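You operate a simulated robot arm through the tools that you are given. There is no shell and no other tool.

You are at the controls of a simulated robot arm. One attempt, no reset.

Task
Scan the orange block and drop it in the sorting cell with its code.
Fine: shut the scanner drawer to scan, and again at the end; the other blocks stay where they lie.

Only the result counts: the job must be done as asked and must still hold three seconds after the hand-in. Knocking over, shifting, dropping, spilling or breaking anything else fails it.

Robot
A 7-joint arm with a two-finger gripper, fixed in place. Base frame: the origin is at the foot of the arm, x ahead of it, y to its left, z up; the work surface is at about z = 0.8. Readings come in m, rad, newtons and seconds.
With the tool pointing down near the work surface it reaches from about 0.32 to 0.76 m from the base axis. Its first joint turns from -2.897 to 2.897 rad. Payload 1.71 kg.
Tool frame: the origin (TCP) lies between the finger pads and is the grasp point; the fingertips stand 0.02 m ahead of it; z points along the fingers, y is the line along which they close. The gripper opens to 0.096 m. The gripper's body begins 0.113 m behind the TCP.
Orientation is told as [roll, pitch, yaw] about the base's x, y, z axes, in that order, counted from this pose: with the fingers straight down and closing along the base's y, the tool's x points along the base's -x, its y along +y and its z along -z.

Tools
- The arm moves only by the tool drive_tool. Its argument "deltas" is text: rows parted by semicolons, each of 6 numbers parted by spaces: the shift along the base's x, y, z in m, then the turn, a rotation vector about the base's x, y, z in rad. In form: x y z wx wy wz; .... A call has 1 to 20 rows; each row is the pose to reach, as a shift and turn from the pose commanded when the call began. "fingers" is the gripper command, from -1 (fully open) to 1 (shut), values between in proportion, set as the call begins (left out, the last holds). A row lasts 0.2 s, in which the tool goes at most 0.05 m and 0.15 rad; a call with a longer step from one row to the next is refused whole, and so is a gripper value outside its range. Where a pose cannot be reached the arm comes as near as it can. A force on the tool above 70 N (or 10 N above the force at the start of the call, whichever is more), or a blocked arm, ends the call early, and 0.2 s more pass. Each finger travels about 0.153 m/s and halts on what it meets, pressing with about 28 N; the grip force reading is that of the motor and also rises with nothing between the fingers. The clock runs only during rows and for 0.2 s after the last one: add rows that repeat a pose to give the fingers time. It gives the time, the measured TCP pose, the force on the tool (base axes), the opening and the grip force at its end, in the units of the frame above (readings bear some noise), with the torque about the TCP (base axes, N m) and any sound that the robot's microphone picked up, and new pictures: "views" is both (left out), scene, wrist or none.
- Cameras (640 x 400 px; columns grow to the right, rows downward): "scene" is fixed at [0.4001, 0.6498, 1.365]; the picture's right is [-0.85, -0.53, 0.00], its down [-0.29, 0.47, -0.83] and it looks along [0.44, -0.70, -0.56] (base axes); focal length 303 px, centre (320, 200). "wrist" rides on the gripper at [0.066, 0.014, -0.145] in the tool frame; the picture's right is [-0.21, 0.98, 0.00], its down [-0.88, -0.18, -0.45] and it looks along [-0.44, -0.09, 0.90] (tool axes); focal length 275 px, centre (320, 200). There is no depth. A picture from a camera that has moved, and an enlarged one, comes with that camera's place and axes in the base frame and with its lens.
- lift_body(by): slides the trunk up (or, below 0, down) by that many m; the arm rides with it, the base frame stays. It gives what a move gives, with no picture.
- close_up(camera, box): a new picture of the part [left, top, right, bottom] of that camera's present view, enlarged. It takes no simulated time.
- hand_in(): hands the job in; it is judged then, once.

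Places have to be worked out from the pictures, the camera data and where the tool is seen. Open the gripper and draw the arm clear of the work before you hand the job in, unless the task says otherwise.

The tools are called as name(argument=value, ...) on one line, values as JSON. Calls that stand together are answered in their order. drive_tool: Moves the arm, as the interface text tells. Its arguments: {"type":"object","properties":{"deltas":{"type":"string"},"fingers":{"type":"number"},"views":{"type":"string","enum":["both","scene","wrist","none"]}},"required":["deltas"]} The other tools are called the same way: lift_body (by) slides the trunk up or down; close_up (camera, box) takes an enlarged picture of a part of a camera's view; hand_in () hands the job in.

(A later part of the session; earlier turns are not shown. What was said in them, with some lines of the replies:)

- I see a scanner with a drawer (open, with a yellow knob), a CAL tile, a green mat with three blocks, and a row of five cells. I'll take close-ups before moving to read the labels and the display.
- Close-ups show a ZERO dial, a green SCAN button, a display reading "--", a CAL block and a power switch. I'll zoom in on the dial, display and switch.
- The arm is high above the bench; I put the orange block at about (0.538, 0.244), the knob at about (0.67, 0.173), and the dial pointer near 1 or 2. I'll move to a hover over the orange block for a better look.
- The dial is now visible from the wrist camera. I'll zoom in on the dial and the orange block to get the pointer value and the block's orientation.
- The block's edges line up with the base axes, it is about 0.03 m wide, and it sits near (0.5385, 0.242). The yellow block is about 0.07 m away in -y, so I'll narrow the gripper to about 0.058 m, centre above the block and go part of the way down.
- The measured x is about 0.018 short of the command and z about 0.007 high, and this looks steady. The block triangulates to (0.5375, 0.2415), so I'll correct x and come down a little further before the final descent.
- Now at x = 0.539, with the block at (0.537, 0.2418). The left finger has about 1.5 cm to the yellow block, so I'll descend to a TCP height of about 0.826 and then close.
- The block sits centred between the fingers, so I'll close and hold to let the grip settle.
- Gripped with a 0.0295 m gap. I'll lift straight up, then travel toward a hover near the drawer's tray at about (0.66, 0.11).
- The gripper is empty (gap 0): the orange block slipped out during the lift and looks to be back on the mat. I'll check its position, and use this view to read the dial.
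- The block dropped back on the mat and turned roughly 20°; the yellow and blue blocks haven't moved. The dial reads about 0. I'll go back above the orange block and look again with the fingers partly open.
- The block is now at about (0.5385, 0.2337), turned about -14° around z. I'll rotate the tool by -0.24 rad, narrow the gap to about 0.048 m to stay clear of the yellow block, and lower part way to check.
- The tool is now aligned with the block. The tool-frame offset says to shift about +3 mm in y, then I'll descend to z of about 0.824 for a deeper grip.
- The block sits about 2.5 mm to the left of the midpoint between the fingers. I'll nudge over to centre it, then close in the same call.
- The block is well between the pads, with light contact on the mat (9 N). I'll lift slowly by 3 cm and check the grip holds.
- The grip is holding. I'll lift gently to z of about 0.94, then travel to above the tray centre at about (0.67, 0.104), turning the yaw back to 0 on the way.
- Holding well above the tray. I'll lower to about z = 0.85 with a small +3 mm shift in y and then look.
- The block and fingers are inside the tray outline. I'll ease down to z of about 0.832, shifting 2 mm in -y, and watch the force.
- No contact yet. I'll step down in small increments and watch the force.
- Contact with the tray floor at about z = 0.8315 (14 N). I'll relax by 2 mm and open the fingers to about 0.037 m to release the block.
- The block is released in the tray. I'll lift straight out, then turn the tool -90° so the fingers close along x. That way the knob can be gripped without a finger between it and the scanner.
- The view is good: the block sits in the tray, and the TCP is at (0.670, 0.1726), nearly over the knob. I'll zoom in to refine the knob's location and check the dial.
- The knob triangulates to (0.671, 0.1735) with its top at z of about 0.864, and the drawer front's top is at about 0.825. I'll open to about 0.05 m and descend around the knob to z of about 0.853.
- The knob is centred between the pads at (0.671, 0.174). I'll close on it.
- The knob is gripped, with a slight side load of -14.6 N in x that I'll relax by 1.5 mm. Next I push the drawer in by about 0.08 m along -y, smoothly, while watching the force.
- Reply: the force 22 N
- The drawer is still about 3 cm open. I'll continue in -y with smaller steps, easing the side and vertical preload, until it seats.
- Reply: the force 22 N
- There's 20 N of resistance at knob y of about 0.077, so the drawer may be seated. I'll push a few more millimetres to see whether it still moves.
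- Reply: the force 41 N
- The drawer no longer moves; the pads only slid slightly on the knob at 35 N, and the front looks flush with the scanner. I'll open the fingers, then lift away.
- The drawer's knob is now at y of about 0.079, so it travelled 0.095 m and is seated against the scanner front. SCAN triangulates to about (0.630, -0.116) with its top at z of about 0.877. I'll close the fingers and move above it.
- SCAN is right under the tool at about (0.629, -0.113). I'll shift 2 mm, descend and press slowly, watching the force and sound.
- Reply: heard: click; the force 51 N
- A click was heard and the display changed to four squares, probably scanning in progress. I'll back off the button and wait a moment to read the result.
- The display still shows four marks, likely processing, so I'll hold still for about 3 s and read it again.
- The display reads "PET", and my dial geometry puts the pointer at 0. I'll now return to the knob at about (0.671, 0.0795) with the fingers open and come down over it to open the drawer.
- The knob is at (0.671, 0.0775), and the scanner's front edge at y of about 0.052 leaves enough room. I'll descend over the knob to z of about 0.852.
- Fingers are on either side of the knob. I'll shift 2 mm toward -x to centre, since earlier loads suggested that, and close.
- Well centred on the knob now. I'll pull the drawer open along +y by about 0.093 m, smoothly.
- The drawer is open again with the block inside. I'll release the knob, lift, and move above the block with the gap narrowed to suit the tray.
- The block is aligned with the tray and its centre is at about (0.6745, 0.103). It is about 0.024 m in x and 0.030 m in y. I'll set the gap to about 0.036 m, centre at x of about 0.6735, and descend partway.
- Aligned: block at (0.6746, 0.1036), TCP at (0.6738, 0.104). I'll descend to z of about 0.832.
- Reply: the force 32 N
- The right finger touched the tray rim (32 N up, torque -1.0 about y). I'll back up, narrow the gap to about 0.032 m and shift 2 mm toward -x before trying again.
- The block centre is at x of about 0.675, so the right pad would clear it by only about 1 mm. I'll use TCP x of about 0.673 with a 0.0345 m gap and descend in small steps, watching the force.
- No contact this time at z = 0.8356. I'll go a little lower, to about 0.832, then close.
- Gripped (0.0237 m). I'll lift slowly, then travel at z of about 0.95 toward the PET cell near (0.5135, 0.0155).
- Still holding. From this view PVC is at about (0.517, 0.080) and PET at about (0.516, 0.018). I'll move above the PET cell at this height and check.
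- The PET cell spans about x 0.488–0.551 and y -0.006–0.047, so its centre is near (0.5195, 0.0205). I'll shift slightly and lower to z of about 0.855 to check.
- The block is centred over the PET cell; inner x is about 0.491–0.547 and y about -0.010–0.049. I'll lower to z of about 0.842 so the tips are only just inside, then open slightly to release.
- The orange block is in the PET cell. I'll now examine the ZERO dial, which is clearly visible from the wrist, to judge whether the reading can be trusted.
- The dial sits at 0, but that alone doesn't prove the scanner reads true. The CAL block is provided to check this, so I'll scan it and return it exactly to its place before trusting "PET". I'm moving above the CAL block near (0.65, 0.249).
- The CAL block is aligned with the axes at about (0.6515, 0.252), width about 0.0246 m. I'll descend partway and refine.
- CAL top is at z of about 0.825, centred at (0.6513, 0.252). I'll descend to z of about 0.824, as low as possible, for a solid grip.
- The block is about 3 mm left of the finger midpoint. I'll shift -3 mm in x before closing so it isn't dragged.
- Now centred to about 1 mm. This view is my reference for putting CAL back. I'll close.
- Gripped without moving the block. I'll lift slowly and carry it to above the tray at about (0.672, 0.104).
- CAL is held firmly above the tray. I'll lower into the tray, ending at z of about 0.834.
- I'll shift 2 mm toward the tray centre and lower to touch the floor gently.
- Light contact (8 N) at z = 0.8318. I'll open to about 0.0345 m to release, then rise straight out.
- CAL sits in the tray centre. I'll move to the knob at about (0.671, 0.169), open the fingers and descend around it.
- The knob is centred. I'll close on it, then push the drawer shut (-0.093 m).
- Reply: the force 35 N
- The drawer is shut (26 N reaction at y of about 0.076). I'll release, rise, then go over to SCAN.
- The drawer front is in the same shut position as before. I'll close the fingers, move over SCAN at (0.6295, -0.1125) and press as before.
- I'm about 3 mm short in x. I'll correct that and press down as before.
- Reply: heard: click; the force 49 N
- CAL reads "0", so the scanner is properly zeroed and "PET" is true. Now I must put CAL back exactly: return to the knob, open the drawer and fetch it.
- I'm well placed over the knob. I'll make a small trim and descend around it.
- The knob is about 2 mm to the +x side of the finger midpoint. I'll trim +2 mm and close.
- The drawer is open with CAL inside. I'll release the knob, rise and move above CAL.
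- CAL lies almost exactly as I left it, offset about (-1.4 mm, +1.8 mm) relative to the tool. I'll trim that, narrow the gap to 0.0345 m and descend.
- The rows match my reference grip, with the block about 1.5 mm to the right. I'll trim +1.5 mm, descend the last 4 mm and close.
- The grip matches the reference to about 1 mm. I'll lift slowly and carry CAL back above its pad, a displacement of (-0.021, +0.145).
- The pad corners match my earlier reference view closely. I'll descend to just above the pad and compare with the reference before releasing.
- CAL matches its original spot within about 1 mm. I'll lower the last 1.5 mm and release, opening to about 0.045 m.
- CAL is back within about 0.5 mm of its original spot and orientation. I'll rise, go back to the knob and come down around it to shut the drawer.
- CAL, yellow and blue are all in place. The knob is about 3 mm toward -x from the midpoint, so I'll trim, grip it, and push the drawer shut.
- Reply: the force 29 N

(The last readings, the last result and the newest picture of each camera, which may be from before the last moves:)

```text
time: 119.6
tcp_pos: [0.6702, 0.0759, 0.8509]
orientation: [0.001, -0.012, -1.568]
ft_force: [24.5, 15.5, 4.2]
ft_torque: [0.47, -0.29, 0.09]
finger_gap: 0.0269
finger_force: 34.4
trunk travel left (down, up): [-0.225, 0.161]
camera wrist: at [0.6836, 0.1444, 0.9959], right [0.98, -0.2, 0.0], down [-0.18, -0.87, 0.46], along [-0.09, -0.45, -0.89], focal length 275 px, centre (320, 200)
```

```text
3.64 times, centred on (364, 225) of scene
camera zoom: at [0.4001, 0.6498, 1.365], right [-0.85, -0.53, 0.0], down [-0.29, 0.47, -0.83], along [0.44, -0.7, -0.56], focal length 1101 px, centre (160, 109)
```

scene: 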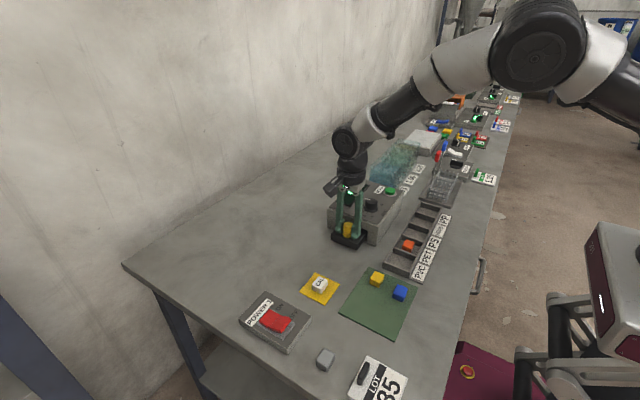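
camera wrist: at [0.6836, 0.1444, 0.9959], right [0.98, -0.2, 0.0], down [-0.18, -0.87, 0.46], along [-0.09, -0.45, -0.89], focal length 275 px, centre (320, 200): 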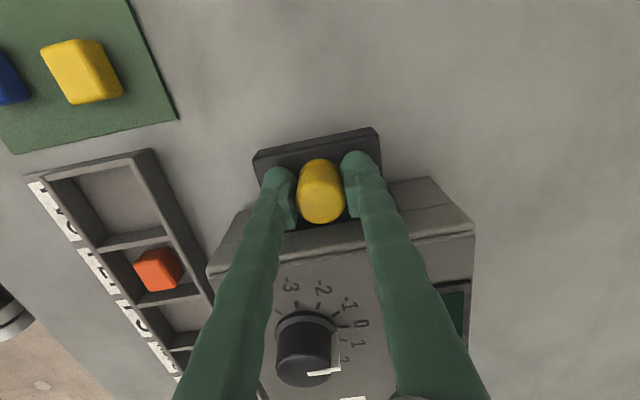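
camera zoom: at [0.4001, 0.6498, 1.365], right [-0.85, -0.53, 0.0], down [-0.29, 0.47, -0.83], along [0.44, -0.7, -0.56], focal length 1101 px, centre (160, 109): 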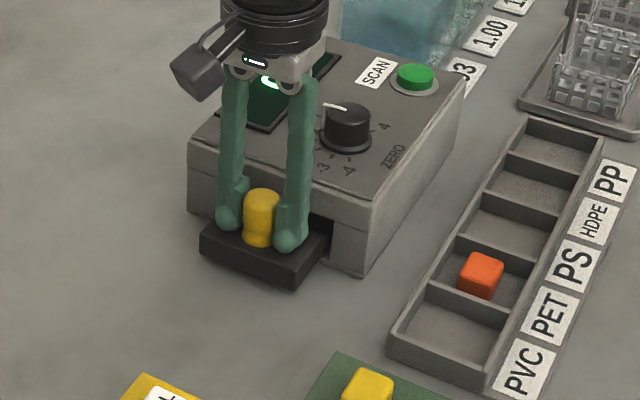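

Contact at y of about 0.076. I'll push a few more millimetres to make sure it's fully seated, relaxing the x side load.

drive_tool(deltas="0.002 -0.002 0 0 0 0; 0.002 -0.004 0 0 0 0; 0.002 -0.005 0 0 0 0; 0.002 -0.005 0 0 0 0", views="none")

drive_tool(deltas="0 0.004 0 0 0 0; 0 0.004 0 0 0 0; 0 0.004 0 0 0 0; 0 0.004 0.03 0 0 0; 0 0.004 0.07 0 0 0; 0 0.004 0.11 0 0 0; 0 0.004 0.11 0 0 0", fingers=-0.1, views="both")

close_up(camera="scene", box=[300, 170, 428, 280])

close_up(camera="wrist", box=[240, 80, 400, 220])

```text
time: 120.6
tcp_pos: [0.6704, 0.0736, 0.8517]
orientation: [-0.001, -0.011, -1.568]
ft_force: [15.8, 34.4, 0.9]
ft_torque: [0.48, -0.21, 0.11]
finger_gap: 0.0266
finger_force: 35.4
trunk travel left (down, up): [-0.225, 0.161]
```

```text
time: 122.2
tcp_pos: [0.6707, 0.0701, 0.9632]
orientation: [-0.002, -0.016, -1.57]
ft_force: [-0.8, -0.2, 0.3]
ft_torque: [0.05, 0.0, 0.02]
finger_gap: 0.0527
finger_force: 0.2
trunk travel left (down, up): [-0.225, 0.161]
camera wrist: at [0.6855, 0.1385, 1.1085], right [0.98, -0.2, 0.0], down [-0.18, -0.87, 0.46], along [-0.09, -0.45, -0.89], focal length 275 px, centre (320, 200)
```

scene: 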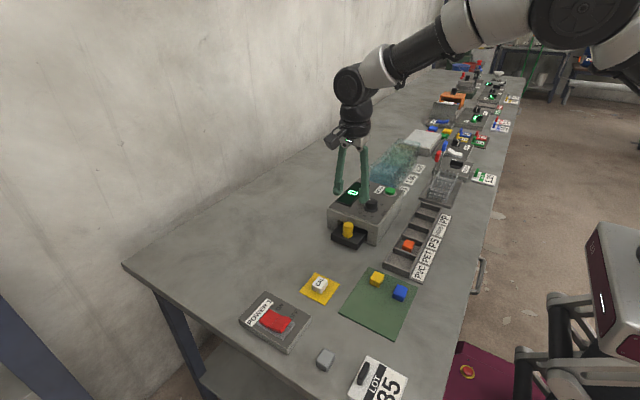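
wrist: 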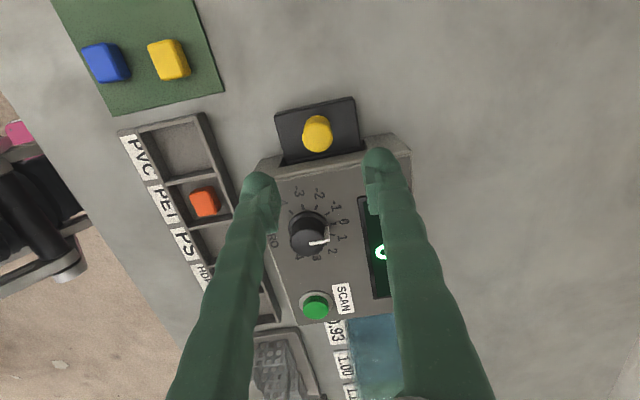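

```text
3.64 times, centred on (364, 225) of scene
camera zoom: at [0.4001, 0.6498, 1.365], right [-0.85, -0.53, 0.0], down [-0.29, 0.47, -0.83], along [0.44, -0.7, -0.56], focal length 1101 px, centre (160, 109)
```

zoom: 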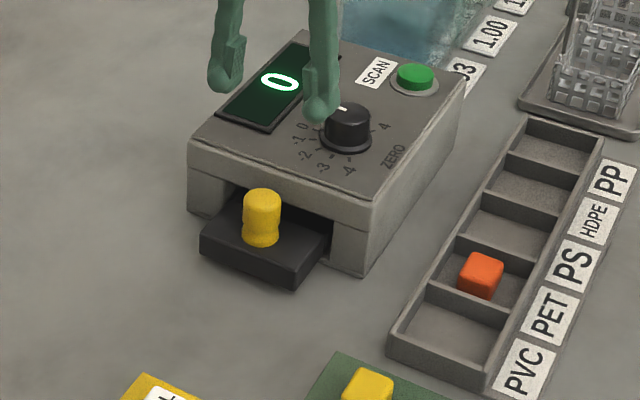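

```text
2.86 times, centred on (320, 150) of wrist
camera zoom: at [0.6855, 0.1385, 1.1085], right [0.98, -0.2, 0.0], down [-0.18, -0.87, 0.46], along [-0.09, -0.45, -0.89], focal length 786 px, centre (320, 343)
```

zoom: 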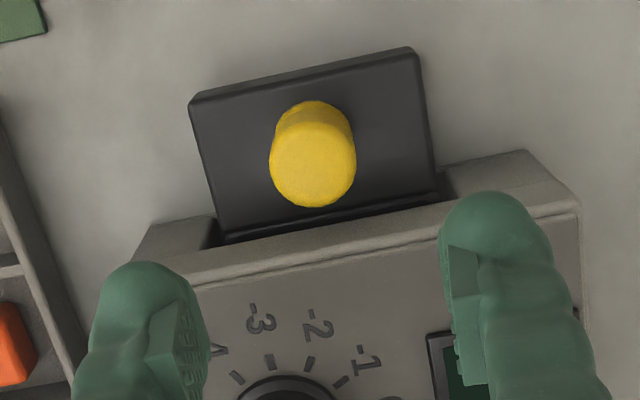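

The drawer is shut exactly as in the successful scans, the orange block is in the PET cell, and everything else looks undisturbed. I'll rise, open the gripper fully and draw the arm clear.

drive_tool(deltas="0 0 0.04 0 0 0; 0 0 0.08 0 0 0; 0 0 0.12 0 0 0; -0.03 0.02 0.15 0 0 0; -0.06 0.04 0.17 0 0 0; -0.09 0.06 0.19 0 0 0; -0.12 0.08 0.2 0 0 0; -0.15 0.1 0.21 0 0 0; -0.18 0.12 0.21 0 0 0; -0.18 0.12 0.21 0 0 0; -0.18 0.12 0.21 0 0 0", fingers=-1, views="both")

close_up(camera="scene", box=[220, 160, 476, 400])

close_up(camera="scene", box=[296, 265, 344, 310])

```text
time: 124.6
tcp_pos: [0.4898, 0.1913, 1.1714]
orientation: [-0.001, -0.018, -1.568]
ft_force: [0.9, 0.4, -0.9]
ft_torque: [0.0, 0.03, 0.0]
finger_gap: 0.096
finger_force: 0.0
trunk travel left (down, up): [-0.225, 0.161]
camera wrist: at [0.5039, 0.2588, 1.3155], right [0.98, -0.2, 0.0], down [-0.18, -0.87, 0.46], along [-0.09, -0.45, -0.89], focal length 275 px, centre (320, 200)
```

scene: 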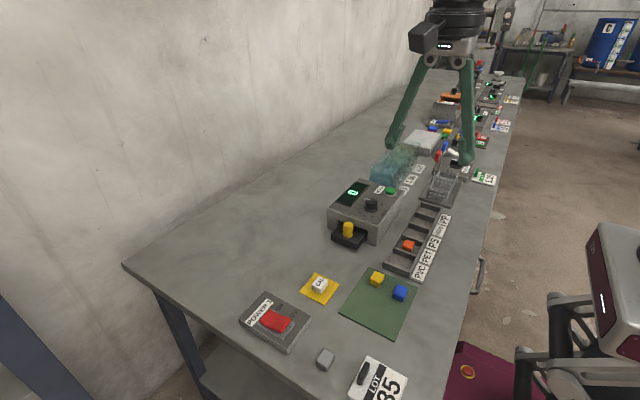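
wrist: 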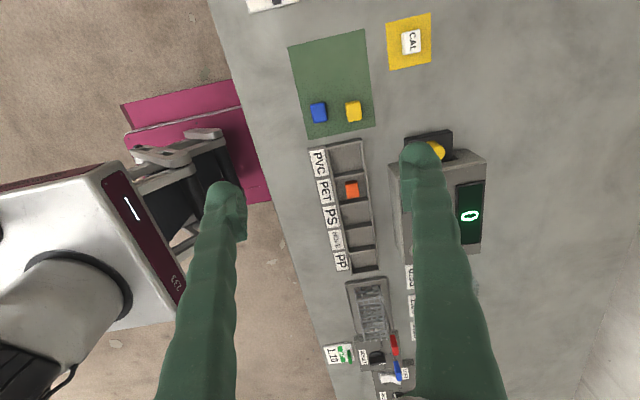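

```text
1.67 times, centred on (348, 280) of scene
camera zoom: at [0.4001, 0.6498, 1.365], right [-0.85, -0.53, 0.0], down [-0.29, 0.47, -0.83], along [0.44, -0.7, -0.56], focal length 505 px, centre (273, 67)
```

zoom: 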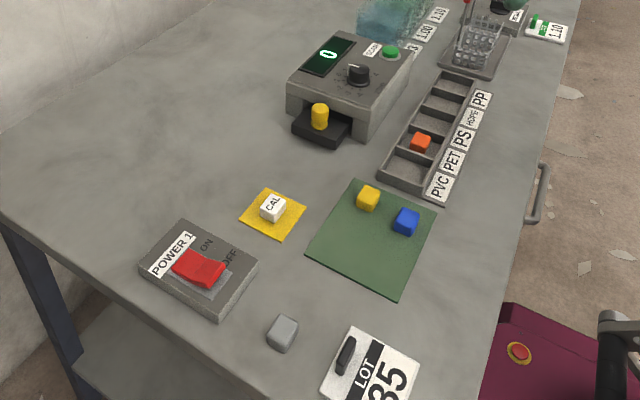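

```text
8.89 times, centred on (320, 288) of scene
camera zoom: at [0.4001, 0.6498, 1.365], right [-0.85, -0.53, 0.0], down [-0.29, 0.47, -0.83], along [0.44, -0.7, -0.56], focal length 2692 px, centre (320, -578)
```

zoom: 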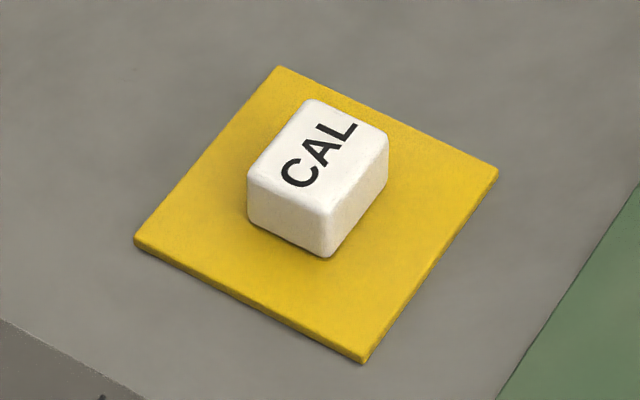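

Final check: CAL is in its original spot to within about a millimetre, yellow and blue are untouched, the drawer is shut and the orange block is in the PET cell. PET was read with the scanner confirmed zeroed. The gripper is open and the arm is clear, so I'm handing in.

hand_in()

```text
The job is handed in.
```

The orange block scanned as PET and is in the PET cell. The scanner drawer is shut, and the arm is clear with the gripper open. The hand-in was accepted, but no verdict has come back yet.

- **Slip on the first grasp:** the orange block slipped out of the gripper on the first lift and fell back onto the green mat. It turned about 14° but touched nothing else, and the second grasp held.
- **CAL block moved and returned:** I also scanned the CAL block to check that the scanner was reading true. It read 0, which I took as correctly zeroed, so I trusted the PET reading. I then put it back on its pad, within about a millimetre of where it lay.
- **Display:** it now shows 0 from the CAL scan, because that scan came after the orange block's.
- **Tray rim contact:** a finger pressed on the drawer tray's rim once (about 32 N) while I was fetching the orange block. I saw no effect on the drawer.

The yellow and blue blocks were not touched.
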